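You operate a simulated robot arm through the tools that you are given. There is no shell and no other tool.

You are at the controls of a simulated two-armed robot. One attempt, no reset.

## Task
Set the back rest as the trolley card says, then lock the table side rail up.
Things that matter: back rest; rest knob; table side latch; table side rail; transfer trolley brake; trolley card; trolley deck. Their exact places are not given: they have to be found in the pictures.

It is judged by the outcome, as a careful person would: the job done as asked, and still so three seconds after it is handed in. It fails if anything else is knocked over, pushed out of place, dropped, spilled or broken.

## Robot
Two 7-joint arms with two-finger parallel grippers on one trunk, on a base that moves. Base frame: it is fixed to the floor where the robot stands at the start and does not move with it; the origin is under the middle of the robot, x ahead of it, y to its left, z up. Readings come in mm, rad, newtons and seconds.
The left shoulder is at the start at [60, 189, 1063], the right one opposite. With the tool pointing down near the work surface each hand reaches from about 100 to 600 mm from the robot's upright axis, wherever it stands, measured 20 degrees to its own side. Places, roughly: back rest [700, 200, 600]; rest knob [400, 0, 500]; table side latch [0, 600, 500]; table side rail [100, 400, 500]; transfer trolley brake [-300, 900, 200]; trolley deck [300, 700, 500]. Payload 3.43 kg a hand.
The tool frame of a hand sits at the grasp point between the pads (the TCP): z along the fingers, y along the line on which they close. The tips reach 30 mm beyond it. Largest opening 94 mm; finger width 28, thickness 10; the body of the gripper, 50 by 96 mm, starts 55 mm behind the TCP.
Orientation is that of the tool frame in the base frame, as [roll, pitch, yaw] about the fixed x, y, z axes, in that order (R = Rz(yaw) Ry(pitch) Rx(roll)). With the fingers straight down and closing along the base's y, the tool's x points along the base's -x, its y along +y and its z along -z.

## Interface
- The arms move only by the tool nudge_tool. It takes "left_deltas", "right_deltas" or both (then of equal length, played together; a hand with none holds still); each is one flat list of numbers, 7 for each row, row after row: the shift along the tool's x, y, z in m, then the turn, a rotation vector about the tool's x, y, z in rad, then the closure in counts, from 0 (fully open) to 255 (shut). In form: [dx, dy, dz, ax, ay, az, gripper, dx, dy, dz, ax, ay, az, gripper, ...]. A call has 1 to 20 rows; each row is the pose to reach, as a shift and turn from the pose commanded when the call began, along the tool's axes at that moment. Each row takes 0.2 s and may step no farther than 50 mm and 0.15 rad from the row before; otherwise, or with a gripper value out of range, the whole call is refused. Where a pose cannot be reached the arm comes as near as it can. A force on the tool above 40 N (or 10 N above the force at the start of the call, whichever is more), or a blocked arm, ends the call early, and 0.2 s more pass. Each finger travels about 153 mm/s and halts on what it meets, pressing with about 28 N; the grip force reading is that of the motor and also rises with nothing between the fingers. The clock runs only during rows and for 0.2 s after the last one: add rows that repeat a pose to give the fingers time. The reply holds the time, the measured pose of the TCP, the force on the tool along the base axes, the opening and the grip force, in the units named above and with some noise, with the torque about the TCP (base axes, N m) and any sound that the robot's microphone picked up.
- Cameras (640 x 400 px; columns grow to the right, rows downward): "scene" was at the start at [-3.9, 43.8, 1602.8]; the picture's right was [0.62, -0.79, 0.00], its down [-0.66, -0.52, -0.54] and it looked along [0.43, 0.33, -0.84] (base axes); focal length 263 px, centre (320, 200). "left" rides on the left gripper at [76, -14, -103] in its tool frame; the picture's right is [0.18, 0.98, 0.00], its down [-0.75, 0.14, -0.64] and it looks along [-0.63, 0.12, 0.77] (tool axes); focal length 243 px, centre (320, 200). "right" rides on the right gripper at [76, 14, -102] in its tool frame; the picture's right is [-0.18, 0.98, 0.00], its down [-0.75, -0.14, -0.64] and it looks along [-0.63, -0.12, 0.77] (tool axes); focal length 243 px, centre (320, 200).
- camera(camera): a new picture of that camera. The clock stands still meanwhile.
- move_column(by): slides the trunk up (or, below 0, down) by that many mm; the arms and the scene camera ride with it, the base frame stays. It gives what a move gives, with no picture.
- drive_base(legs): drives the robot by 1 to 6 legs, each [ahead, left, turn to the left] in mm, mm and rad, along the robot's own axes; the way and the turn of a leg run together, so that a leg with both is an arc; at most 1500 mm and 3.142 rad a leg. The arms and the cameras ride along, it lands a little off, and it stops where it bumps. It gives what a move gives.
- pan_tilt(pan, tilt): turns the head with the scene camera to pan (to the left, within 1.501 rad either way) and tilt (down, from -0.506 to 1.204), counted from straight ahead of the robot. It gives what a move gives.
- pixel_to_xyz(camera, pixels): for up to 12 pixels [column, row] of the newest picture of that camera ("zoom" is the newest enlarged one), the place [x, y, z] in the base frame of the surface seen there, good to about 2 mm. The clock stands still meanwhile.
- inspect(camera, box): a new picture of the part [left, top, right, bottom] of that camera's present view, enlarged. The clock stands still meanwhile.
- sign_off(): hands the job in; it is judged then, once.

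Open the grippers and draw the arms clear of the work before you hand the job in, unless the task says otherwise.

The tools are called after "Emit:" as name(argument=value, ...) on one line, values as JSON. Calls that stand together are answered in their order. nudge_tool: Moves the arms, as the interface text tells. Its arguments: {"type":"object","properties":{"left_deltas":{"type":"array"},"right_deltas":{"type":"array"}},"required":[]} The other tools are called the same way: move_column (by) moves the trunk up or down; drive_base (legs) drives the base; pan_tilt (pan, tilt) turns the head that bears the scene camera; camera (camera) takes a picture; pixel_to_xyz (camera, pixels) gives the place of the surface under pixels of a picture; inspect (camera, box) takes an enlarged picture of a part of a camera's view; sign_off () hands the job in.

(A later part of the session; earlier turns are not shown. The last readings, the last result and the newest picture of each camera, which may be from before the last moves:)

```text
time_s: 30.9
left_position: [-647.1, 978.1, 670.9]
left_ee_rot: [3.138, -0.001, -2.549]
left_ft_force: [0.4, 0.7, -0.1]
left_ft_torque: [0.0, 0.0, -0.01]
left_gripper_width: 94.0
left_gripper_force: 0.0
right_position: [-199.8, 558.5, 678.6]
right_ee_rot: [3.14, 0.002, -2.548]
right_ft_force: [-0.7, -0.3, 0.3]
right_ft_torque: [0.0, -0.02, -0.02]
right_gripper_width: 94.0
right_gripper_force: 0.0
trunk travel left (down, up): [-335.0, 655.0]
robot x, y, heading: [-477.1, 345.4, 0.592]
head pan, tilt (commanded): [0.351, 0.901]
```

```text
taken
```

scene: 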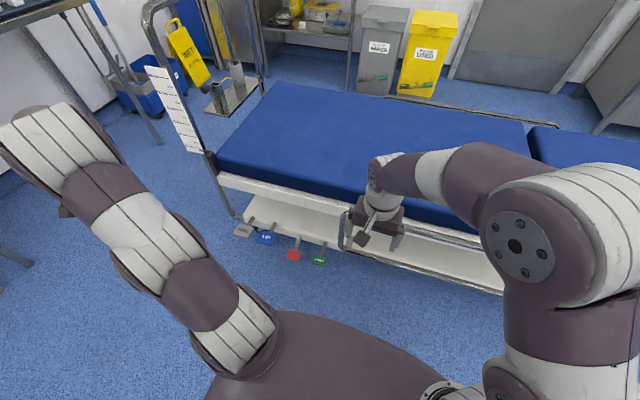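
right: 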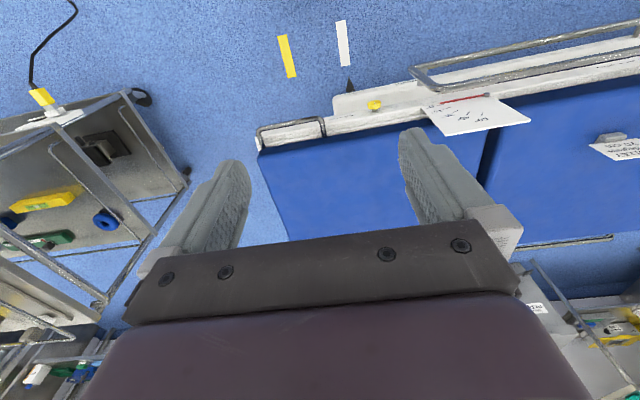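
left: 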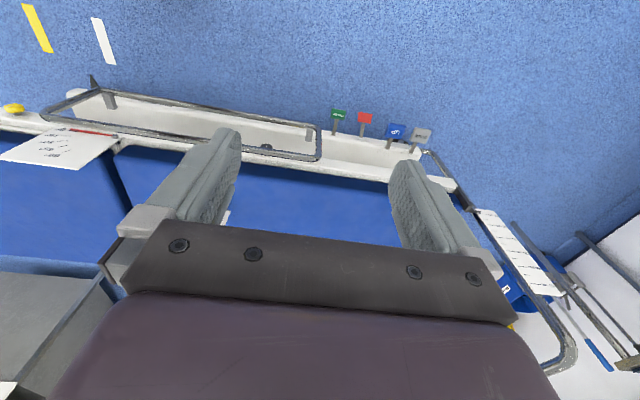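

Now a lower viewpoint on the pedals at (240-320, 230-262). I enlarge them.

Emit:
inspect(camera="scene", box=[225, 215, 335, 275])

Emit:
pixel_to_xyz(camera="zoom", pixels=[[395, 248], [415, 205], [540, 285], [560, 240], [100, 145], [240, 175]])

Emit:
inspect(camera="scene", box=[330, 190, 520, 300])

```text
5.82 times, centred on (280, 245) of scene
```

zoom: 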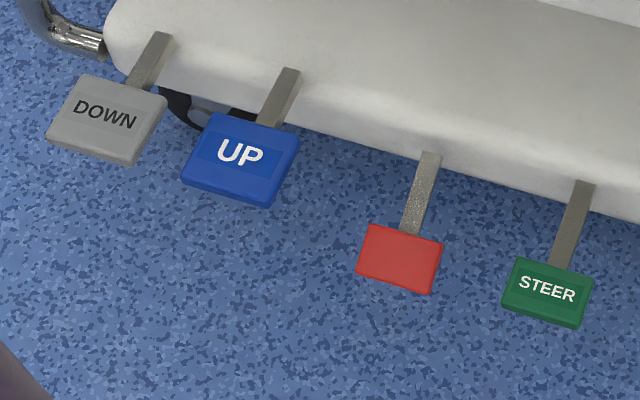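

```text
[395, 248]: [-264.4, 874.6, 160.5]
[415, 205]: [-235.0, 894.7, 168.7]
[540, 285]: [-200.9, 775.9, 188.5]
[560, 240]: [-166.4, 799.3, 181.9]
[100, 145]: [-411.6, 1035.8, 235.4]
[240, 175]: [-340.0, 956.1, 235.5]
```

```text
3.37 times, centred on (425, 245) of scene
```

zoom: 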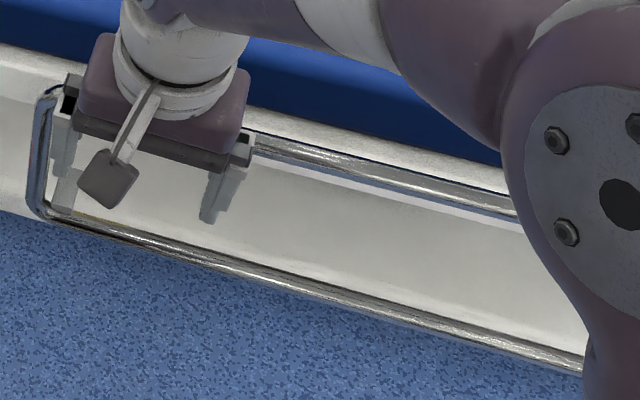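

The red pedal is pressed down below its arm root (z 160 vs 169-181) while STEER sits level, so the brake looks applied. I drive back to the back rest and square up to the trolley.

Emit:
drive_base(legs=[[0, 0, 0.04], [-20, -880, 0]])

Emit:
pan_tilt(pan=0.0, tilt=0.75)

Emit:
camera(camera="scene")

```text
time_s: 36.0
left_position: [-163.1, 246.1, 670.1]
left_ee_rot: [3.14, 0.001, -2.517]
left_ft_force: [-0.1, 0.1, 0.5]
left_ft_torque: [0.02, 0.01, -0.01]
left_gripper_width: 94.0
left_gripper_force: 0.1
right_position: [295.8, -158.6, 680.2]
right_ee_rot: [3.139, 0.0, -2.516]
right_ft_force: [-0.1, 0.0, 0.2]
right_ft_torque: [0.02, -0.01, 0.02]
right_gripper_width: 93.9
right_gripper_force: 0.0
trunk travel left (down, up): [-335.0, 655.0]
robot x, y, heading: [24.2, -380.7, 0.622]
head pan, tilt (commanded): [0.351, 0.901]
```

```text
time_s: 36.8
left_position: [-163.0, 247.5, 671.0]
left_ee_rot: [3.141, 0.001, -2.515]
left_ft_force: [-0.2, -0.7, 0.4]
left_ft_torque: [-0.01, -0.01, -0.02]
left_gripper_width: 94.0
left_gripper_force: 0.1
right_position: [296.7, -159.5, 679.9]
right_ee_rot: [3.141, 0.0, -2.516]
right_ft_force: [0.8, -0.2, -0.2]
right_ft_torque: [0.0, 0.01, -0.01]
right_gripper_width: 94.1
right_gripper_force: 0.1
trunk travel left (down, up): [-335.0, 655.0]
robot x, y, heading: [28.4, -375.4, 0.628]
head pan, tilt (commanded): [0.0, 0.75]
```

```text
taken
```

scene: 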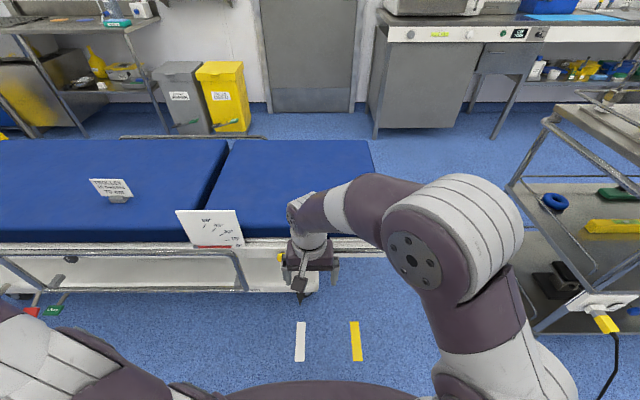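

I calibrate the trolley's direction from far-apart points on the rail and mattress edges, and zoom on the plate and knob.

Emit:
pixel_to_xyz(camera="scene", pixels=[[8, 253], [60, 253], [150, 253], [225, 252], [10, 235], [150, 237], [270, 236], [372, 235], [5, 141], [370, 141], [70, 258]])

Emit:
inspect(camera="scene", box=[160, 200, 300, 290])

Emit:
inspect(camera="scene", box=[0, 230, 140, 320])

```text
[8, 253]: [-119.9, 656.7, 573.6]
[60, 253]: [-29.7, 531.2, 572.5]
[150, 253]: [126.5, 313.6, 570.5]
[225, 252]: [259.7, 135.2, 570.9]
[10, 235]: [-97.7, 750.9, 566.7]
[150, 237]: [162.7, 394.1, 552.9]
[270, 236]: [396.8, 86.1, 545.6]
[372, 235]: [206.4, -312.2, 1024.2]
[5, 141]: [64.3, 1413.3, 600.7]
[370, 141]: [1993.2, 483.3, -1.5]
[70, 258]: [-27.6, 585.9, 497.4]
```

```text
4.44 times, centred on (230, 245) of scene
```

zoom: 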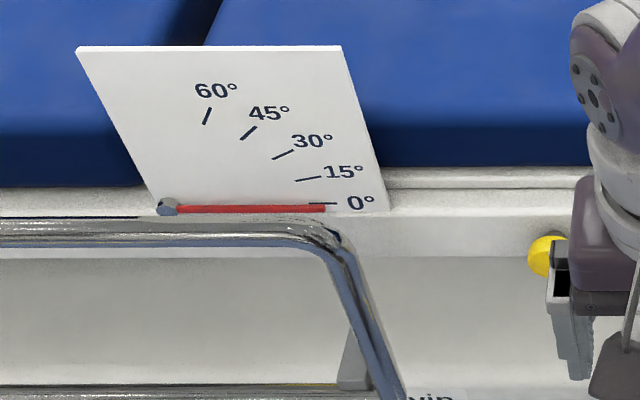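

```text
4.44 times, centred on (70, 275) of scene
```

zoom: 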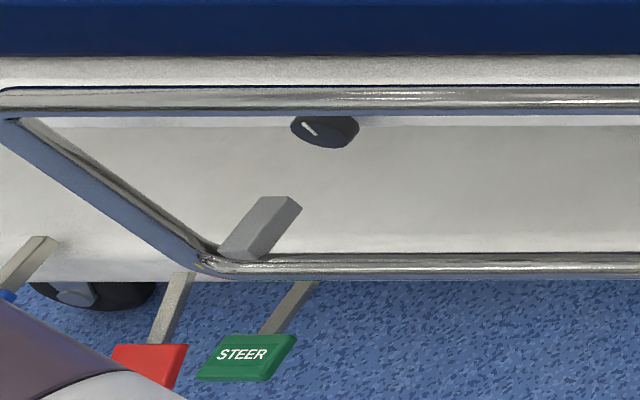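

Both knobs show line-up, the pointer hub is at about (230,267,532). For room to point the hands forward, I back off 90 mm.

Emit:
drive_base(legs=[[-90, 0, 0]])

```text
time_s: 37.9
left_position: [-236.4, 193.5, 670.1]
left_ee_rot: [3.14, 0.002, -2.516]
left_ft_force: [-0.2, 0.6, 1.0]
left_ft_torque: [0.01, -0.02, 0.02]
left_gripper_width: 93.7
left_gripper_force: 0.0
right_position: [224.2, -210.2, 678.5]
right_ee_rot: [-3.141, 0.0, -2.515]
right_ft_force: [-0.3, -1.1, 0.4]
right_ft_torque: [0.0, -0.01, 0.01]
right_gripper_width: 93.9
right_gripper_force: 0.2
trunk travel left (down, up): [-335.0, 655.0]
robot x, y, heading: [-47.6, -430.7, 0.623]
head pan, tilt (commanded): [0.0, 0.75]
```

I rotate the right hand from pointing down to pointing forward (about tool y by -π/2) while moving it ahead and right at z≈680, above the trolley.

Emit:
nudge_tool(right_deltas=[-0.017, -0.01, -0.002, 0, -0.1428, 0, 0, -0.034, -0.02, -0.004, 0, -0.2856, 0, 0, -0.051, -0.03, -0.006, 0, -0.4284, 0, 0, -0.068, -0.04, -0.008, 0, -0.5712, 0, 0, -0.085, -0.05, -0.01, 0, -0.714, 0, 0, -0.102, -0.06, -0.012, 0, -0.8568, 0, 0, -0.119, -0.07, -0.014, 0, -0.9996, 0, 0, -0.136, -0.08, -0.016, 0, -1.1424, 0, 0, -0.153, -0.09, -0.018, 0, -1.2852, 0, 0, -0.17, -0.1, -0.02, 0, -1.428, 0, 0, -0.187, -0.11, -0.02, 0, -1.5708, 0, 0])

Emit:
camera(camera="scene")

Emit:
camera(camera="right")

```text
time_s: 40.3
left_position: [-235.5, 194.0, 671.0]
left_ee_rot: [3.141, -0.001, -2.516]
left_ft_force: [0.4, 0.7, -0.1]
left_ft_torque: [-0.01, -0.02, 0.0]
left_gripper_width: 94.2
left_gripper_force: 0.0
right_position: [456.1, -180.2, 715.8]
right_ee_rot: [-3.101, 1.561, -2.474]
right_ft_force: [1.2, 0.1, 1.0]
right_ft_torque: [0.01, 0.01, -0.01]
right_gripper_width: 93.9
right_gripper_force: 0.0
right hand out of reach, approached as far as the arm can: row 11
trunk travel left (down, up): [-335.0, 655.0]
robot x, y, heading: [-48.0, -433.1, 0.629]
head pan, tilt (commanded): [0.0, 0.75]
```

```text
taken
```

scene: 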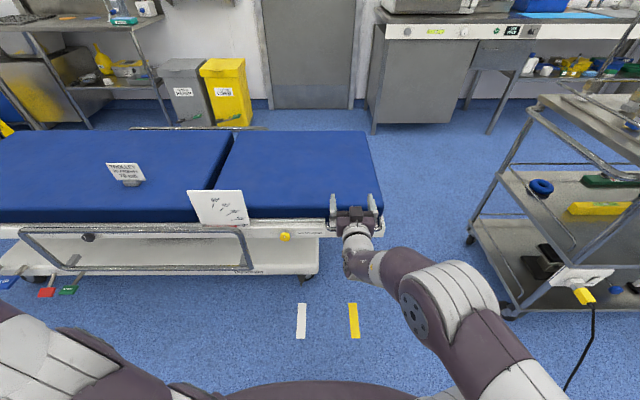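

```text
taken
```

right: 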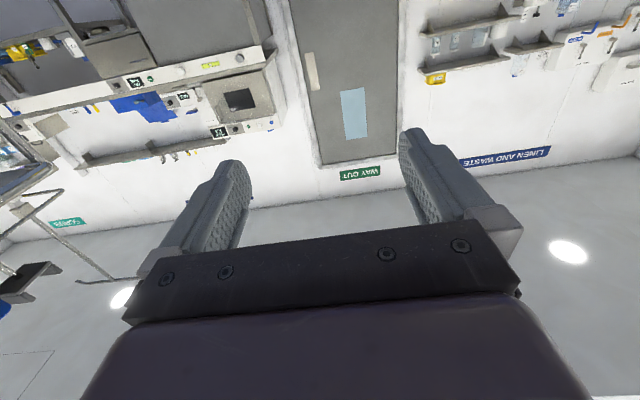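

The right hand now points forward at (456,-180,716). The yellow knob at (284,236) and plate are clear, so I zoom to measure the knob precisely.

Emit:
inspect(camera="scene", box=[264, 222, 306, 250])

Emit:
pixel_to_xyz(camera="zoom", pixels=[[315, 180], [315, 215], [290, 215], [340, 215], [315, 240], [315, 165], [305, 140]])

```text
14.29 times, centred on (285, 236) of scene
```

zoom: 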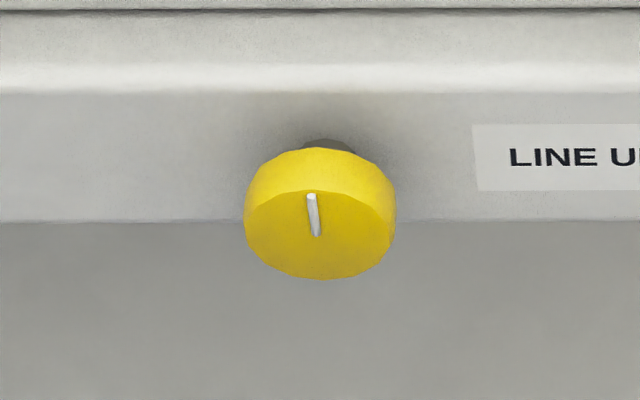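

```text
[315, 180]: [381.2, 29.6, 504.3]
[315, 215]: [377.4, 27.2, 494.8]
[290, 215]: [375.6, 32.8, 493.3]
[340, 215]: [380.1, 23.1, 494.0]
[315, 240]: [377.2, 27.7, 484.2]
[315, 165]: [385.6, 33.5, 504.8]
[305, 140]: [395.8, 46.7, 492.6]
```

Knob centre: about 485 high, face at (377,27.5). The right hand was slightly limited at its last row, so I test it by drawing it back 60 mm and then lowering it 100 mm, in front of the handle.

Emit:
nudge_tool(right_deltas=[0, 0, -0.03, 0, 0, 0, 0, 0, 0, -0.06, 0, 0, 0, 0, 0.03, 0, -0.06, 0, 0, 0, 0, 0.06, 0, -0.06, 0, 0, 0, 0, 0.1, 0, -0.06, 0, 0, 0, 0])

```text
time_s: 41.5
left_position: [-235.1, 193.9, 670.6]
left_ee_rot: [3.14, -0.001, -2.516]
left_ft_force: [-0.2, 0.2, -0.7]
left_ft_torque: [0.01, 0.05, 0.01]
left_gripper_width: 94.1
left_gripper_force: 0.1
right_position: [453.6, -178.4, 718.6]
right_ee_rot: [-3.116, 1.564, -2.489]
right_ft_force: [0.1, -0.2, 0.8]
right_ft_torque: [0.05, 0.0, 0.01]
right_gripper_width: 94.0
right_gripper_force: 0.1
right hand out of reach, approached as far as the arm can: row 1, 2, 3, 4, 5
trunk travel left (down, up): [-335.0, 655.0]
robot x, y, heading: [-46.5, -429.8, 0.63]
head pan, tilt (commanded): [0.0, 0.75]
```

The arm is at its wrist limit when this close, so I back off 150 mm and lower the trunk 200 mm, which lets the arms stretch forward at handle height.

Emit:
drive_base(legs=[[-150, 0, 0]])

Emit:
move_column(by=-200)

Emit:
nudge_tool(right_deltas=[0, 0, 0.02, 0, 0, 0, 0, 0, 0, 0.04, 0, 0, 0, 0, -0.01, 0, 0.06, 0, 0, 0, 0, -0.02, 0, 0.08, 0, 0, 0, 0, -0.03, 0, 0.1, 0, 0, 0, 0])

Emit:
camera(camera="scene")

```text
time_s: 42.9
left_position: [-356.3, 108.5, 669.9]
left_ee_rot: [3.14, 0.002, -2.517]
left_ft_force: [-0.5, 1.2, 0.3]
left_ft_torque: [-0.01, -0.03, -0.04]
left_gripper_width: 94.2
left_gripper_force: 0.0
right_position: [334.4, -265.0, 717.8]
right_ee_rot: [-3.117, 1.565, -2.492]
right_ft_force: [-0.1, 0.2, 0.1]
right_ft_torque: [-0.04, 0.0, 0.01]
right_gripper_width: 93.9
right_gripper_force: 0.0
trunk travel left (down, up): [-335.0, 655.0]
robot x, y, heading: [-162.1, -517.4, 0.624]
head pan, tilt (commanded): [0.0, 0.75]
```

```text
time_s: 45.0
left_position: [-354.6, 109.6, 469.9]
left_ee_rot: [3.14, -0.001, -2.517]
left_ft_force: [0.8, -0.6, 0.2]
left_ft_torque: [-0.02, -0.02, 0.0]
left_gripper_width: 94.0
left_gripper_force: 0.1
right_position: [333.4, -265.0, 518.7]
right_ee_rot: [-3.137, 1.563, -2.511]
right_ft_force: [0.1, 1.6, -0.1]
right_ft_torque: [0.0, 0.0, 0.04]
right_gripper_width: 94.1
right_gripper_force: 0.0
trunk travel left (down, up): [-135.0, 855.0]
robot x, y, heading: [-164.7, -519.4, 0.629]
head pan, tilt (commanded): [0.0, 0.75]
```

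```text
time_s: 46.2
left_position: [-354.6, 108.8, 470.3]
left_ee_rot: [3.139, -0.001, -2.516]
left_ft_force: [0.2, 0.0, -0.6]
left_ft_torque: [0.02, 0.02, -0.02]
left_gripper_width: 94.0
left_gripper_force: 0.0
right_position: [416.6, -208.5, 546.5]
right_ee_rot: [-3.109, 1.563, -2.484]
right_ft_force: [0.9, -0.2, 0.1]
right_ft_torque: [-0.03, -0.02, 0.02]
right_gripper_width: 94.1
right_gripper_force: 0.1
trunk travel left (down, up): [-135.0, 855.0]
robot x, y, heading: [-164.8, -520.3, 0.627]
head pan, tilt (commanded): [0.0, 0.75]
```

```text
taken
```

scene: 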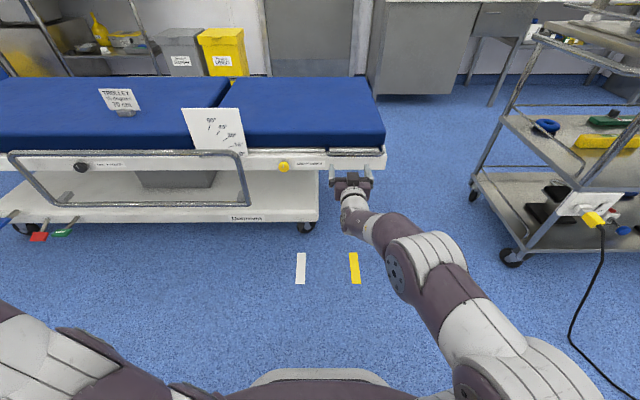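

The right hand moves freely here at z≈546. Now I swing the left hand to point forward as well, toward a pre-approach point in front of the yellow knob (284,167).

Emit:
nudge_tool(left_deltas=[-0.0302, -0.0331, -0.001, 0, -0.1047, 0, 0, -0.0604, -0.0662, -0.002, 0, -0.2094, 0, 0, -0.0906, -0.0993, -0.003, 0, -0.3142, 0, 0, -0.1208, -0.1324, -0.004, 0, -0.4189, 0, 0, -0.151, -0.1655, -0.005, 0, -0.5236, 0, 0, -0.1812, -0.1986, -0.006, 0, -0.6283, 0, 0, -0.2114, -0.2317, -0.007, 0, -0.733, 0, 0, -0.2416, -0.2648, -0.008, 0, -0.8378, 0, 0, -0.2718, -0.2979, -0.009, 0, -0.9425, 0, 0, -0.302, -0.331, -0.01, 0, -1.0472, 0, 0, -0.3322, -0.3641, -0.011, 0, -1.1519, 0, 0, -0.3624, -0.3972, -0.012, 0, -1.2566, 0, 0, -0.3926, -0.4303, -0.013, 0, -1.3614, 0, 0, -0.4228, -0.4634, -0.014, 0, -1.4661, 0, 0, -0.443, -0.4965, -0.015, 0, -1.5708, 0, 0])

Emit:
camera(camera="scene")

Emit:
camera(camera="left")

```text
time_s: 49.4
left_position: [240.9, 45.5, 485.2]
left_ee_rot: [1.677, 1.516, 2.21]
left_ft_force: [-0.4, 0.6, 0.6]
left_ft_torque: [-0.04, 0.0, -0.01]
left_gripper_width: 93.9
left_gripper_force: 0.0
left hand out of reach, approached as far as the arm can: row 12, 13, 14, 15
right_position: [416.2, -207.3, 547.2]
right_ee_rot: [-3.129, 1.563, -2.504]
right_ft_force: [-0.3, 0.1, -0.7]
right_ft_torque: [0.01, -0.01, 0.0]
right_gripper_width: 94.0
right_gripper_force: 0.1
trunk travel left (down, up): [-135.0, 855.0]
robot x, y, heading: [-165.6, -519.8, 0.626]
head pan, tilt (commanded): [0.0, 0.75]
```

```text
taken
```

scene: 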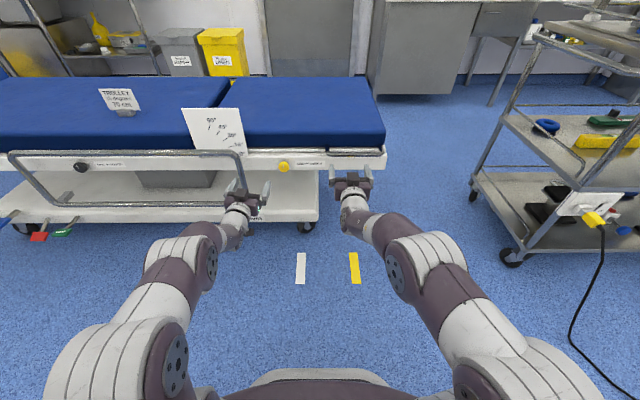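

```text
taken
```

left: 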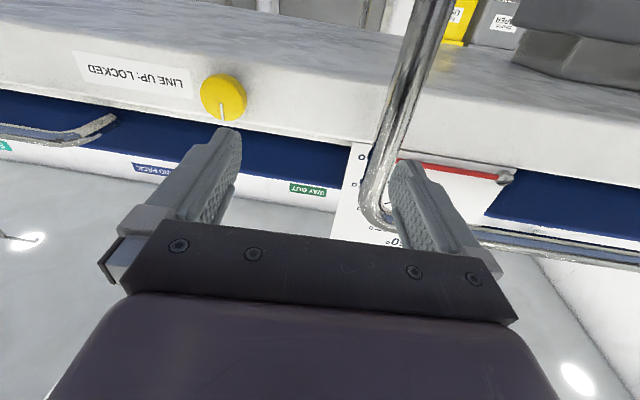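

The left hand stopped short at (241,45,485), turned slightly right (heading 0.53), being limited on its inner side. I shift the robot 90 mm right so the knob lies more to its left.

Emit:
drive_base(legs=[[0, -90, 0]])

Emit:
nudge_tool(left_deltas=[0, 0, 0, -0.03, 0, 0, 0, 0, 0, 0, -0.06, 0, 0, 0, 0, 0, 0, -0.095, 0, 0, 0, 0, 0, 0, -0.095, 0, 0, 0])

```text
time_s: 50.5
left_position: [293.7, -28.9, 484.3]
left_ee_rot: [1.727, 1.518, 2.264]
left_ft_force: [-0.5, -0.1, 0.6]
left_ft_torque: [-0.02, 0.01, -0.04]
left_gripper_width: 94.1
left_gripper_force: 0.2
right_position: [468.7, -281.0, 547.5]
right_ee_rot: [-3.107, 1.563, -2.481]
right_ft_force: [-0.6, 0.3, 0.0]
right_ft_torque: [0.0, 0.01, 0.0]
right_gripper_width: 94.2
right_gripper_force: 0.0
trunk travel left (down, up): [-135.0, 855.0]
robot x, y, heading: [-113.4, -592.8, 0.619]
head pan, tilt (commanded): [0.0, 0.75]
```

```text
time_s: 51.5
left_position: [293.7, -29.5, 484.3]
left_ee_rot: [1.727, 1.519, 2.261]
left_ft_force: [-0.3, -0.6, 0.1]
left_ft_torque: [0.0, -0.01, 0.0]
left_gripper_width: 93.8
left_gripper_force: 0.1
left hand out of reach, approached as far as the arm can: row 2, 3, 4
right_position: [468.9, -280.3, 547.9]
right_ee_rot: [-3.124, 1.565, -2.499]
right_ft_force: [0.5, 0.5, -0.8]
right_ft_torque: [0.01, 0.02, 0.02]
right_gripper_width: 94.2
right_gripper_force: 0.0
trunk travel left (down, up): [-135.0, 855.0]
robot x, y, heading: [-111.0, -590.8, 0.626]
head pan, tilt (commanded): [0.0, 0.75]
```

The hand can't turn here, so I move it 40 mm forward (still short of the knob) while asking for the heading correction, expecting the limit to relax with reach.

Emit:
nudge_tool(left_deltas=[0, 0.001, 0.01, -0.02, 0, 0, 0, 0, 0.002, 0.02, -0.045, 0, 0, 0, 0, 0.003, 0.03, -0.07, 0, 0, 0, 0, 0.004, 0.04, -0.095, 0, 0, 0, 0, 0.004, 0.04, -0.095, 0, 0, 0])

Emit:
inspect(camera="scene", box=[180, 100, 420, 260])

```text
time_s: 52.7
left_position: [304.9, 16.5, 483.6]
left_ee_rot: [1.669, 1.489, 2.266]
left_ft_force: [0.1, -0.3, -0.3]
left_ft_torque: [0.03, 0.03, 0.01]
left_gripper_width: 93.8
left_gripper_force: 0.1
left hand out of reach, approached as far as the arm can: row 1, 2, 3, 4, 5
right_position: [468.4, -280.9, 548.0]
right_ee_rot: [-3.125, 1.564, -2.498]
right_ft_force: [-0.3, 0.6, 0.3]
right_ft_torque: [-0.02, 0.0, -0.01]
right_gripper_width: 93.8
right_gripper_force: 0.1
trunk travel left (down, up): [-135.0, 855.0]
robot x, y, heading: [-113.6, -593.4, 0.624]
head pan, tilt (commanded): [0.0, 0.75]
```

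```text
2.50 times, centred on (300, 180) of scene
```

zoom: 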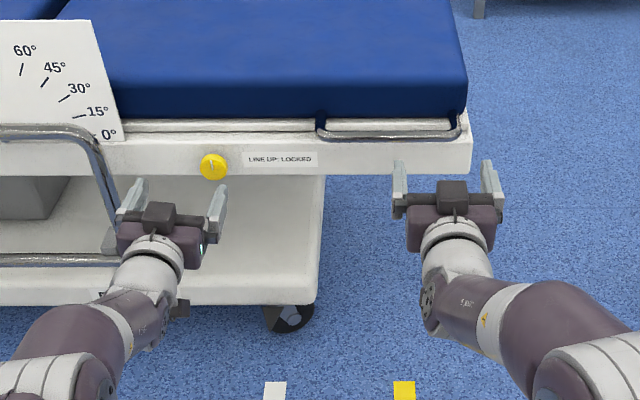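

The hand drifted outward to (305,16,484). I command a specific pose in front of the knob (348,5,485), squared to the trolley, still 6 mm short of touching.

Emit:
nudge_tool(left_deltas=[-0.001, -0.008, 0.0075, -0.008, -0.002, -0.02, 0, -0.002, -0.0166, 0.015, -0.016, -0.004, -0.04, 0, -0.003, -0.025, 0.0225, -0.024, -0.005, -0.06, 0, -0.0044, -0.0333, 0.0298, -0.032, -0.007, -0.0815, 0, -0.0044, -0.0333, 0.0298, -0.032, -0.007, -0.0815, 0])

```text
time_s: 53.9
left_position: [321.1, 33.9, 485.6]
left_ee_rot: [-1.749, 1.542, -1.125]
left_ft_force: [0.7, -1.0, 0.3]
left_ft_torque: [0.02, -0.02, 0.0]
left_gripper_width: 93.7
left_gripper_force: 0.0
left hand out of reach, approached as far as the arm can: row 1, 2, 3, 4, 5
right_position: [468.4, -280.8, 547.7]
right_ee_rot: [-3.137, 1.564, -2.512]
right_ft_force: [0.2, 0.4, -0.2]
right_ft_torque: [0.01, -0.03, 0.04]
right_gripper_width: 93.9
right_gripper_force: 0.1
trunk travel left (down, up): [-135.0, 855.0]
robot x, y, heading: [-113.6, -593.3, 0.621]
head pan, tilt (commanded): [0.0, 0.75]
```

The hand is now square but 39 mm too far left: an inner-side limit that seems tied to the low height relative to the shoulder. I lower the trunk 110 mm and then raise the hand back, to change the arm's geometry.

Emit:
move_column(by=-110)

Emit:
nudge_tool(left_deltas=[-0.03, -0.01, 0, 0, 0, 0, 0, -0.06, -0.02, 0, 0, 0, 0, 0, -0.09, -0.03, 0, 0, 0, 0, 0, -0.11, -0.039, 0, 0, 0, 0, 0, -0.11, -0.039, 0, 0, 0, 0, 0], right_deltas=[-0.03, 0, 0, 0, 0, 0, 0, -0.06, 0, 0, 0, 0, 0, 0, -0.09, 0, 0, 0, 0, 0, 0, -0.11, 0, 0, 0, 0, 0, 0, -0.11, 0, 0, 0, 0, 0, 0])

```text
time_s: 55.4
left_position: [322.0, 33.6, 376.4]
left_ee_rot: [-1.735, 1.541, -1.111]
left_ft_force: [-0.3, 0.8, -0.4]
left_ft_torque: [-0.03, 0.0, -0.01]
left_gripper_width: 94.1
left_gripper_force: 0.0
right_position: [468.4, -280.3, 438.9]
right_ee_rot: [-3.134, 1.565, -2.509]
right_ft_force: [-0.7, 0.3, -0.3]
right_ft_torque: [0.02, 0.02, 0.0]
right_gripper_width: 94.0
right_gripper_force: 0.1
trunk travel left (down, up): [-25.0, 965.0]
robot x, y, heading: [-113.0, -591.1, 0.628]
head pan, tilt (commanded): [0.0, 0.75]
```

```text
time_s: 56.6
left_position: [343.3, 6.2, 486.7]
left_ee_rot: [-1.826, 1.541, -1.211]
left_ft_force: [-1.5, -0.2, 0.2]
left_ft_torque: [0.03, 0.0, 0.01]
left_gripper_width: 94.0
left_gripper_force: 0.0
right_position: [470.7, -281.4, 549.2]
right_ee_rot: [-3.127, 1.563, -2.502]
right_ft_force: [0.0, 0.4, 0.2]
right_ft_torque: [0.01, -0.01, 0.02]
right_gripper_width: 93.9
right_gripper_force: 0.0
trunk travel left (down, up): [-25.0, 965.0]
robot x, y, heading: [-116.1, -592.9, 0.625]
head pan, tilt (commanded): [0.0, 0.75]
```

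Now both hands reach without limits: left at (343,6,487), in front of the knob. I check alignment in the left camera.

Emit:
camera(camera="left")

Emit:
inspect(camera="scene", box=[220, 90, 400, 210])

Emit:
camera(camera="right")

```text
taken
```

left: 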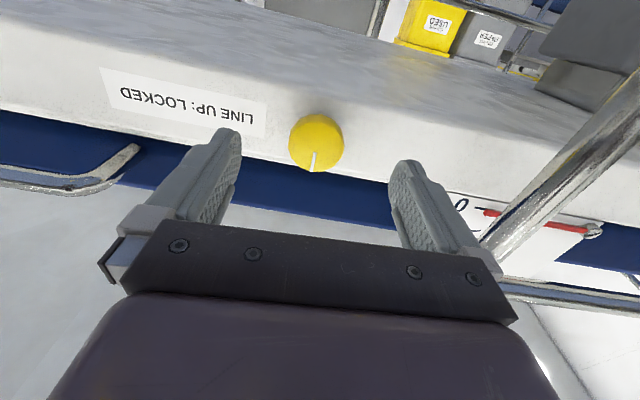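

```text
3.33 times, centred on (310, 150) of scene
```

zoom: 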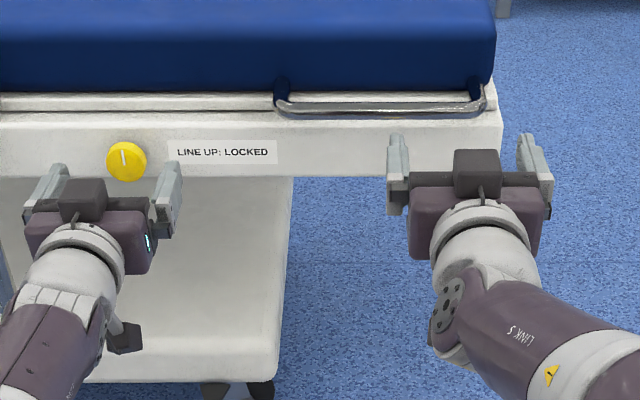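

```text
taken
```

right: 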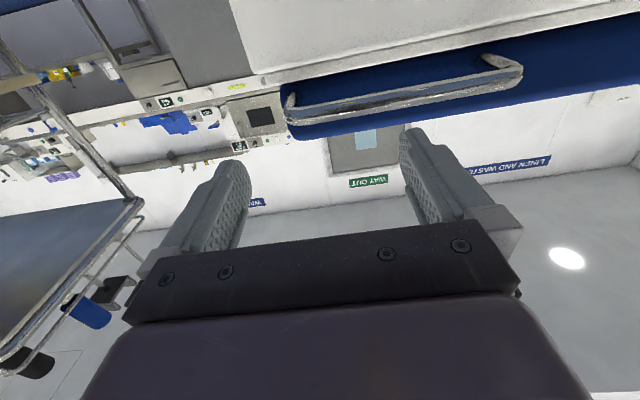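

The knob sits between the left fingers at (316,143) with its line pointing up. I measure the knob face and the handle from these hand pictures.

Emit:
pixel_to_xyz(camera="left", pixels=[[316, 143], [293, 142], [338, 145], [316, 120], [316, 165], [340, 140], [316, 118], [260, 100]])

Emit:
pixel_to_xyz(camera="right", pixels=[[300, 110], [400, 95], [480, 78], [510, 72], [293, 100], [350, 103]])

```text
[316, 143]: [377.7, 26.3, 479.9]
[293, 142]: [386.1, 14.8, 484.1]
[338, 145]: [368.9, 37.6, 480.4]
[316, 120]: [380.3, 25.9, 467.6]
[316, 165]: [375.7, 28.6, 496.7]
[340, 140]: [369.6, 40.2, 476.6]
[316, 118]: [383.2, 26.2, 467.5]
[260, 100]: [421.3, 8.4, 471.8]
```

```text
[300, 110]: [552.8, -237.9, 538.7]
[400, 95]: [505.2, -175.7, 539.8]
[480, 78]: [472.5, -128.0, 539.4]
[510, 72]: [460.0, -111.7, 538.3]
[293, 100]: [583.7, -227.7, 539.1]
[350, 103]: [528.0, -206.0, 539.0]
```

Knob centre is u≈-201, z≈485; the handle tube is at about z 545, 305 mm off. I roll the right gripper +90° about its axis so it closes vertically on the handle tube.

Emit:
nudge_tool(right_deltas=[0, 0.001, 0, 0, 0, 0.1428, 0, 0, 0.002, 0, 0, 0, 0.2856, 0, 0.001, 0.003, 0, 0, 0, 0.4284, 0, 0.001, 0.004, 0, 0, 0, 0.5712, 0, 0.002, 0.005, 0, 0, 0, 0.714, 0, 0.002, 0.006, 0, 0, 0, 0.8568, 0, 0.003, 0.007, 0, 0, 0, 0.9996, 0, 0.003, 0.008, 0, 0, 0, 1.1424, 0, 0.004, 0.009, 0, 0, 0, 1.2852, 0, 0.004, 0.009, 0, 0, 0, 1.428, 0, 0.004, 0.009, 0, 0, 0, 1.5708, 0])

Emit:
camera(camera="right")

Emit:
inspect(camera="scene", box=[220, 90, 400, 210])

```text
time_s: 59.0
left_position: [343.3, 6.6, 486.4]
left_ee_rot: [-1.825, 1.54, -1.212]
left_ft_force: [-0.6, -0.4, 0.0]
left_ft_torque: [-0.01, 0.01, 0.0]
left_gripper_width: 93.7
left_gripper_force: 0.1
right_position: [474.2, -269.7, 598.4]
right_ee_rot: [1.624, 0.007, 2.205]
right_ft_force: [0.6, 0.5, 0.9]
right_ft_torque: [0.01, 0.03, -0.01]
right_gripper_width: 94.2
right_gripper_force: 0.0
right hand out of reach, approached as far as the arm can: row 5, 6, 7, 8, 9, 10, 11
trunk travel left (down, up): [-25.0, 965.0]
robot x, y, heading: [-110.5, -590.0, 0.624]
head pan, tilt (commanded): [0.0, 0.75]
```

```text
taken
```

right: 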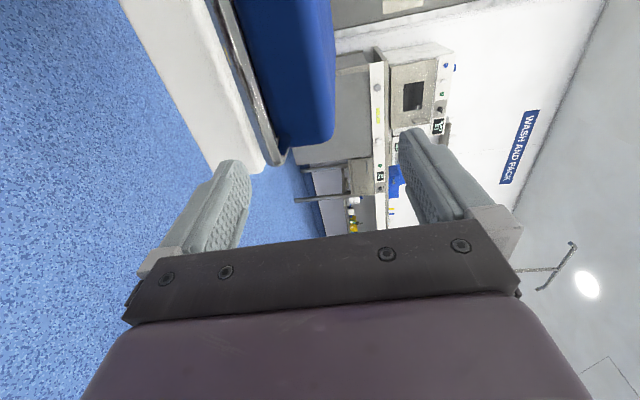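

```text
3.33 times, centred on (310, 150) of scene
```

zoom: 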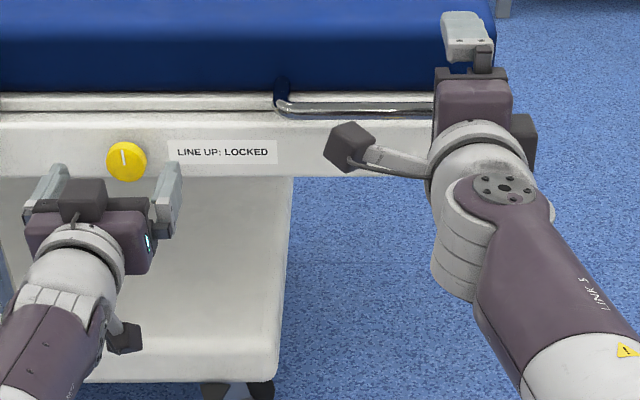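

The gripper is rolled but was pushed up to z≈598 by a limit. I try moving it forward 40 mm and down 53 mm to the handle's height (tips still short of the tube).

Emit:
nudge_tool(right_deltas=[0, 0, 0.02, -0.02, 0, 0, 0, 0.001, -0.02, 0.04, -0.04, 0, 0, 0, 0.002, -0.04, 0.04, -0.053, 0, 0, 0, 0.002, -0.053, 0.04, -0.053, 0, 0, 0, 0.002, -0.053, 0.04, -0.053, 0, 0, 0])

```text
time_s: 60.2
left_position: [342.7, 7.2, 485.1]
left_ee_rot: [-1.83, 1.54, -1.215]
left_ft_force: [0.0, 0.1, 0.3]
left_ft_torque: [0.02, -0.02, 0.03]
left_gripper_width: 93.8
left_gripper_force: 0.1
right_position: [477.1, -260.7, 590.4]
right_ee_rot: [1.661, 0.009, 2.313]
right_ft_force: [0.1, 0.9, -0.1]
right_ft_torque: [0.02, -0.01, -0.01]
right_gripper_width: 93.9
right_gripper_force: 0.1
right hand out of reach, approached as far as the arm can: row 1, 2, 3, 4
trunk travel left (down, up): [-25.0, 965.0]
robot x, y, heading: [-110.3, -590.3, 0.621]
head pan, tilt (commanded): [0.0, 0.75]
```

The rolled pose is at its limits. A simpler way is to leave the gripper unrolled and lift the handle tube from below with closed fingers as a hook, so I roll back -90° and retreat a little.

Emit:
nudge_tool(right_deltas=[0, 0, -0.005, 0, 0, -0.1428, 0, 0, 0, -0.01, 0, 0, -0.2856, 0, 0, 0, -0.015, 0, 0, -0.4284, 0, 0, 0, -0.015, 0, 0, -0.5712, 100, 0, 0, -0.015, 0, 0, -0.714, 150, 0, 0, -0.015, 0, 0, -0.8568, 200, 0, -0.01, -0.015, 0, 0, -0.9996, 255, 0, -0.02, -0.015, 0, 0, -1.1424, 255, 0, -0.03, -0.015, 0, 0, -1.2852, 255, 0, -0.04, -0.015, 0, 0, -1.428, 255, 0, -0.05, -0.015, 0, 0, -1.5708, 255, 0, -0.06, -0.015, 0, 0, -1.5708, 255])

Emit:
camera(camera="right")

```text
time_s: 62.8
left_position: [342.7, 6.6, 485.8]
left_ee_rot: [-1.827, 1.539, -1.209]
left_ft_force: [-0.5, -0.2, 0.3]
left_ft_torque: [-0.01, 0.0, 0.02]
left_gripper_width: 94.0
left_gripper_force: 0.0
right_position: [497.1, -250.8, 484.1]
right_ee_rot: [-0.035, 1.526, 0.589]
right_ft_force: [0.3, 0.1, 0.6]
right_ft_torque: [0.04, -0.01, -0.01]
right_gripper_width: 0.0
right_gripper_force: 27.3
right hand out of reach, approached as far as the arm can: row 1, 2, 3, 4, 5, 6
trunk travel left (down, up): [-25.0, 965.0]
robot x, y, heading: [-111.0, -594.1, 0.625]
head pan, tilt (commanded): [0.0, 0.75]
```

```text
taken
```

right: 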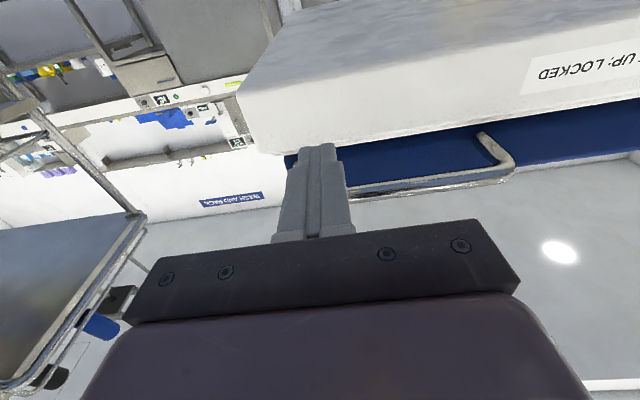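

The right fingers are closed at (497,-251,484), pointing forward. I advance them under the handle tube (bottom at z≈539) and rise to just below it.

Emit:
nudge_tool(right_deltas=[0, 0, 0.02, 0, 0, 0, 255, 0, 0, 0.04, 0, 0, 0, 255, -0.005, 0, 0.05, 0, 0, 0, 255, -0.018, 0, 0.05, 0, 0, 0, 255, -0.03, 0, 0.05, 0, 0, 0, 255, -0.033, 0, 0.05, 0, 0, 0, 255])

Emit:
inspect(camera="scene", box=[280, 90, 400, 190])

Emit:
camera(camera="right")

```text
time_s: 64.2
left_position: [342.6, 6.5, 484.2]
left_ee_rot: [-1.825, 1.541, -1.212]
left_ft_force: [-0.2, 1.0, -0.6]
left_ft_torque: [0.01, -0.03, 0.0]
left_gripper_width: 94.0
left_gripper_force: 0.1
right_position: [535.0, -224.6, 519.7]
right_ee_rot: [-0.001, 1.523, 0.626]
right_ft_force: [-0.3, -0.7, -0.6]
right_ft_torque: [0.0, -0.01, 0.0]
right_gripper_width: 0.2
right_gripper_force: 27.8
trunk travel left (down, up): [-25.0, 965.0]
robot x, y, heading: [-111.4, -587.4, 0.624]
head pan, tilt (commanded): [0.0, 0.75]
```

```text
4.00 times, centred on (340, 140) of scene
```

zoom: 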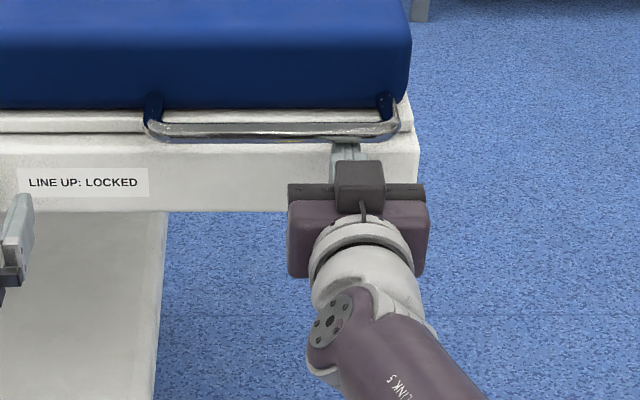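

```text
taken
```

right: 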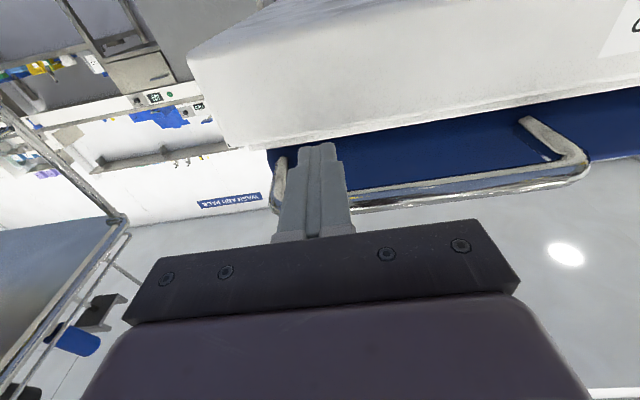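

The right fingers sit under the tube. Now the left hand: advance 33 mm so the fingers straddle the yellow knob (tips ~344 mm off, just short of the frame face at 346).

Emit:
nudge_tool(left_deltas=[0, -0.001, 0.01, -0.004, 0, 0.01, 0, 0, -0.002, 0.02, -0.008, 0, 0.02, 0, 0, -0.0037, 0.031, -0.014, 0, 0.029, 0, 0, -0.0037, 0.031, -0.014, 0, 0.029, 0])

Emit:
camera(camera="left")

```text
time_s: 65.2
left_position: [364.9, 29.7, 488.7]
left_ee_rot: [3.061, 1.562, -2.595]
left_ft_force: [-0.2, 0.8, -0.8]
left_ft_torque: [-0.01, 0.02, -0.01]
left_gripper_width: 94.0
left_gripper_force: 0.0
left hand out of reach, approached as far as the arm can: row 1, 2, 3, 4
right_position: [534.7, -224.7, 519.4]
right_ee_rot: [-0.001, 1.524, 0.625]
right_ft_force: [0.9, -0.2, 0.3]
right_ft_torque: [-0.03, -0.05, -0.01]
right_gripper_width: 0.0
right_gripper_force: 27.5
trunk travel left (down, up): [-25.0, 965.0]
robot x, y, heading: [-111.0, -591.8, 0.628]
head pan, tilt (commanded): [0.0, 0.75]
```

```text
taken
```

left: 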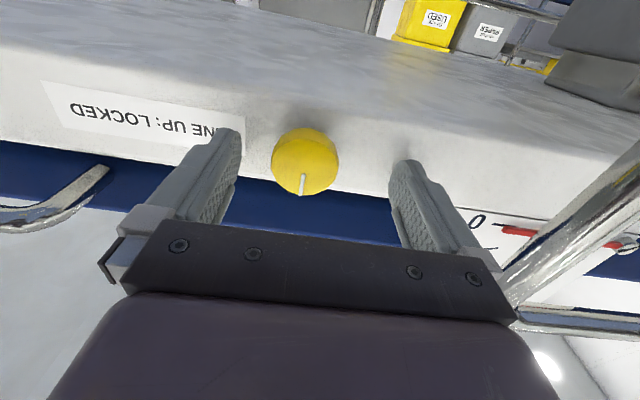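

The left hand stops 10 mm left of the knob axis, at a limit. I pull it back 45 mm and test rolling it clockwise (+z), which should be the free direction for the left wrist.

Emit:
nudge_tool(left_deltas=[0, 0, -0.02, 0, 0, 0, 0, 0, 0, -0.045, 0, 0, 0, 0, 0, 0, -0.045, 0, 0, 0.14, 0, 0, 0, -0.045, 0, 0, 0.28, 0, 0, 0, -0.045, 0, 0, 0.42, 0, 0, 0, -0.045, 0, 0, 0.56, 0, 0, 0, -0.045, 0, 0, 0.7, 0, 0, 0, -0.045, 0, 0, 0.84, 0])

```text
time_s: 67.0
left_position: [300.1, 19.1, 536.4]
left_ee_rot: [1.635, 0.734, 2.224]
left_ft_force: [-0.1, -0.3, 0.3]
left_ft_torque: [0.02, 0.01, 0.02]
left_gripper_width: 93.8
left_gripper_force: 0.1
left hand out of reach, approached as far as the arm can: row 2, 3, 4, 5, 6, 7, 8
right_position: [534.4, -224.3, 521.3]
right_ee_rot: [-0.001, 1.525, 0.623]
right_ft_force: [-0.3, -0.8, -0.4]
right_ft_torque: [0.03, 0.02, 0.0]
right_gripper_width: 0.0
right_gripper_force: 28.5
trunk travel left (down, up): [-25.0, 965.0]
robot x, y, heading: [-113.5, -593.7, 0.626]
head pan, tilt (commanded): [0.0, 0.75]
```

Rolling that way pushed the hand up 50 mm. I test the opposite roll (-z) for comparison.

Emit:
nudge_tool(left_deltas=[0, 0, 0, 0, 0, -0.14, 0, 0, 0, 0, 0, 0, -0.28, 0, 0, 0, 0, 0, 0, -0.42, 0, 0, 0, 0, 0, 0, -0.56, 0, 0, 0, 0, 0, 0, -0.7, 0, 0, 0, 0, 0, 0, -0.84, 0, 0, 0, 0, 0, 0, -0.98, 0, 0, 0, 0, 0, 0, -1.12, 0, 0, 0, 0, 0, 0, -1.26, 0, 0, 0, 0, 0, 0, -1.4, 0, 0, 0, 0, 0, 0, -1.54, 0, 0, 0, 0, 0, 0, -1.68, 0])

```text
time_s: 69.6
left_position: [299.9, 18.3, 535.3]
left_ee_rot: [-1.633, 0.718, -1.005]
left_ft_force: [-0.1, -0.1, 0.2]
left_ft_torque: [0.0, 0.01, -0.01]
left_gripper_width: 94.0
left_gripper_force: 0.0
right_position: [536.0, -225.6, 520.7]
right_ee_rot: [-0.002, 1.524, 0.624]
right_ft_force: [-0.2, -0.3, -1.1]
right_ft_torque: [0.01, 0.01, 0.0]
right_gripper_width: 0.0
right_gripper_force: 27.2
trunk travel left (down, up): [-25.0, 965.0]
robot x, y, heading: [-112.0, -592.3, 0.619]
head pan, tilt (commanded): [0.0, 0.75]
```

That roll ran freely with the hand staying put, so the earlier "limits" may just be slow convergence. I command the pre-approach point again with this -48° roll, holding the pose for several rows.

Emit:
nudge_tool(left_deltas=[0.02, 0.004, 0.01, 0.007, -0.016, 0, 0, 0.04, 0.008, 0.02, 0.014, -0.032, 0, 0, 0.061, 0.011, 0.031, 0.02, -0.048, 0, 0, 0.061, 0.011, 0.031, 0.02, -0.048, 0, 0, 0.061, 0.011, 0.031, 0.02, -0.048, 0, 0, 0.061, 0.011, 0.031, 0.02, -0.048, 0, 0, 0.061, 0.011, 0.031, 0.02, -0.048, 0, 0, 0.061, 0.011, 0.031, 0.02, -0.048, 0, 0])

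```text
time_s: 71.4
left_position: [340.3, 10.9, 487.8]
left_ee_rot: [-1.574, 0.725, -0.953]
left_ft_force: [-0.1, 0.0, 0.3]
left_ft_torque: [-0.01, 0.0, -0.02]
left_gripper_width: 94.0
left_gripper_force: 0.1
left hand out of reach, approached as far as the arm can: row 3, 4, 5, 6, 7, 8
right_position: [535.7, -224.7, 520.2]
right_ee_rot: [-0.002, 1.522, 0.625]
right_ft_force: [0.8, 0.9, 0.7]
right_ft_torque: [-0.02, -0.02, 0.02]
right_gripper_width: 0.2
right_gripper_force: 28.0
trunk travel left (down, up): [-25.0, 965.0]
robot x, y, heading: [-112.3, -592.8, 0.621]
head pan, tilt (commanded): [0.0, 0.75]
```

The roll is free; only a 10 mm inner-side position limit remains. I shift the base 22 mm to the right to clear it (both hands stay clear of contact).

Emit:
drive_base(legs=[[0, -22, 0]])

Emit:
camera(camera="left")

```text
time_s: 72.2
left_position: [352.9, -7.3, 488.2]
left_ee_rot: [-1.574, 0.725, -0.949]
left_ft_force: [0.7, 1.1, 0.8]
left_ft_torque: [-0.01, 0.02, 0.02]
left_gripper_width: 93.7
left_gripper_force: 0.0
right_position: [547.4, -242.7, 521.0]
right_ee_rot: [-0.002, 1.524, 0.624]
right_ft_force: [-0.6, 0.4, 0.1]
right_ft_torque: [0.02, 0.0, 0.01]
right_gripper_width: 0.0
right_gripper_force: 27.8
trunk travel left (down, up): [-25.0, 965.0]
robot x, y, heading: [-95.9, -609.1, 0.622]
head pan, tilt (commanded): [0.0, 0.75]
```

```text
taken
```

left: 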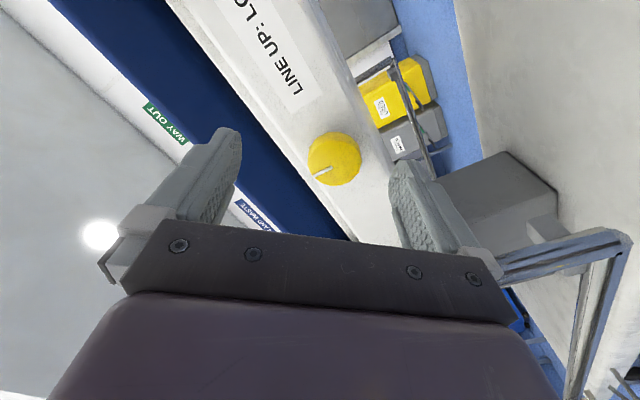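

Now the hand has 12 mm of margin. I align with the knob axis and advance 32 mm so the open fingers straddle the knob.

Emit:
nudge_tool(left_deltas=[-0.0074, 0.0108, 0, 0, 0, 0, 0, -0.0074, 0.0108, 0.012, 0, 0, 0, 0, -0.0074, 0.0108, 0.024, 0, 0, 0, 0, -0.0074, 0.0108, 0.031, 0, 0, 0, 0, -0.0074, 0.0108, 0.031, 0, 0, 0, 0])

Emit:
camera(camera="left")

Emit:
inspect(camera="scene", box=[220, 90, 400, 210])

```text
time_s: 73.4
left_position: [372.0, 23.2, 486.1]
left_ee_rot: [-1.576, 0.725, -0.951]
left_ft_force: [0.3, -0.3, 1.0]
left_ft_torque: [-0.04, 0.0, 0.0]
left_gripper_width: 94.0
left_gripper_force: 0.1
right_position: [547.8, -242.0, 519.2]
right_ee_rot: [0.0, 1.521, 0.626]
right_ft_force: [-0.3, 0.4, 0.0]
right_ft_torque: [0.02, -0.01, 0.01]
right_gripper_width: 0.1
right_gripper_force: 27.9
trunk travel left (down, up): [-25.0, 965.0]
robot x, y, heading: [-100.5, -608.2, 0.627]
head pan, tilt (commanded): [0.0, 0.75]
```

```text
taken
```

left: 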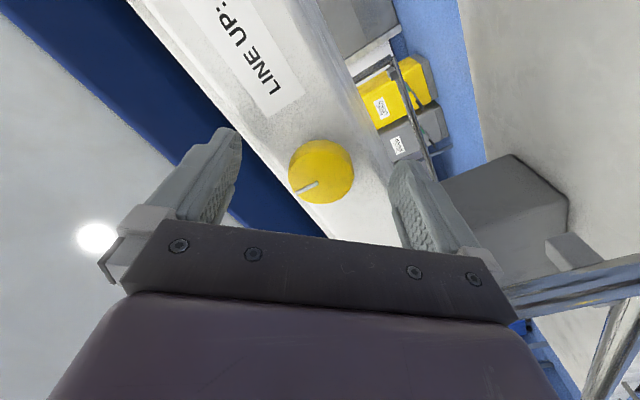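

```text
3.33 times, centred on (310, 150) of scene
```

zoom: 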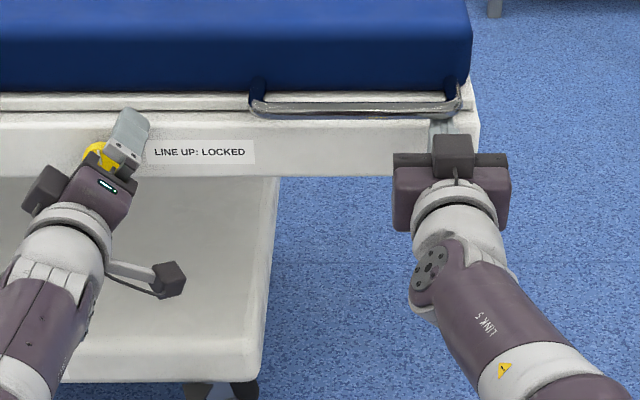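

The knob is centred between the left fingers (320,172). I close the gripper on it.

Emit:
nudge_tool(left_deltas=[0, 0, 0, 0, 0, 0, 255, 0, 0, 0, 0, 0, 0, 255, 0, 0, 0, 0, 0, 0, 255])

Emit:
camera(camera="left")

```text
time_s: 74.2
left_position: [370.7, 22.9, 484.8]
left_ee_rot: [-1.578, 0.725, -0.951]
left_ft_force: [0.8, 2.9, -1.9]
left_ft_torque: [-0.02, 0.09, 0.13]
left_gripper_width: 37.6
left_gripper_force: 44.2
right_position: [547.1, -243.4, 520.3]
right_ee_rot: [-0.006, 1.527, 0.62]
right_ft_force: [0.6, 0.0, 0.4]
right_ft_torque: [0.03, -0.01, -0.03]
right_gripper_width: 0.0
right_gripper_force: 28.3
trunk travel left (down, up): [-25.0, 965.0]
robot x, y, heading: [-98.6, -612.1, 0.62]
head pan, tilt (commanded): [0.0, 0.75]
```

```text
taken
```

left: 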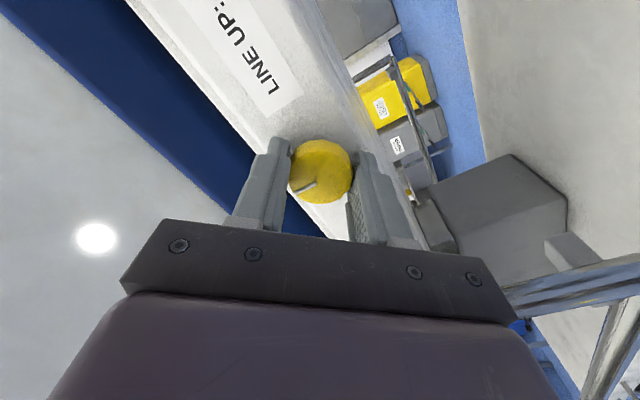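

The knob is gripped (width 37.6 mm). I turn it clockwise in small steps by 0.5 rad and watch the torque.

Emit:
nudge_tool(left_deltas=[0, 0, 0, 0, 0, 0.1, 255, 0, 0, 0, 0, 0, 0.2, 255, 0, 0, 0, 0, 0, 0.3, 255, 0, 0, 0, 0, 0, 0.4, 255, 0, 0, 0, 0, 0, 0.5, 255])

Emit:
camera(camera="left")

```text
time_s: 75.4
left_position: [372.0, 22.4, 485.7]
left_ee_rot: [-1.583, 1.224, -0.962]
left_ft_force: [-1.6, 4.0, -5.3]
left_ft_torque: [-0.59, -0.1, 0.25]
left_gripper_width: 37.7
left_gripper_force: 45.2
right_position: [547.1, -242.6, 520.0]
right_ee_rot: [-0.015, 1.524, 0.613]
right_ft_force: [-0.1, 0.1, 0.2]
right_ft_torque: [0.02, -0.02, 0.03]
right_gripper_width: 0.0
right_gripper_force: 28.4
trunk travel left (down, up): [-25.0, 965.0]
robot x, y, heading: [-98.3, -611.5, 0.625]
head pan, tilt (commanded): [0.0, 0.75]
```

```text
taken
```

left: 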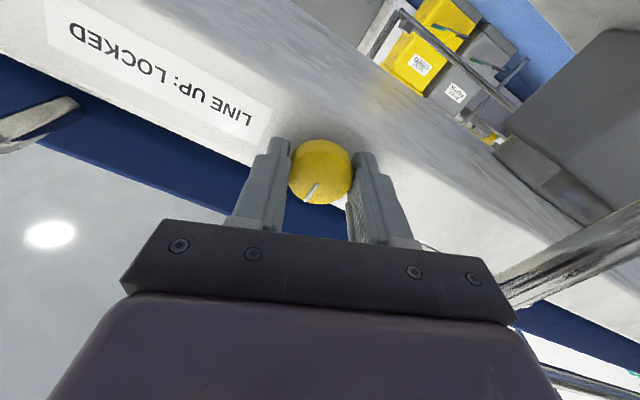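

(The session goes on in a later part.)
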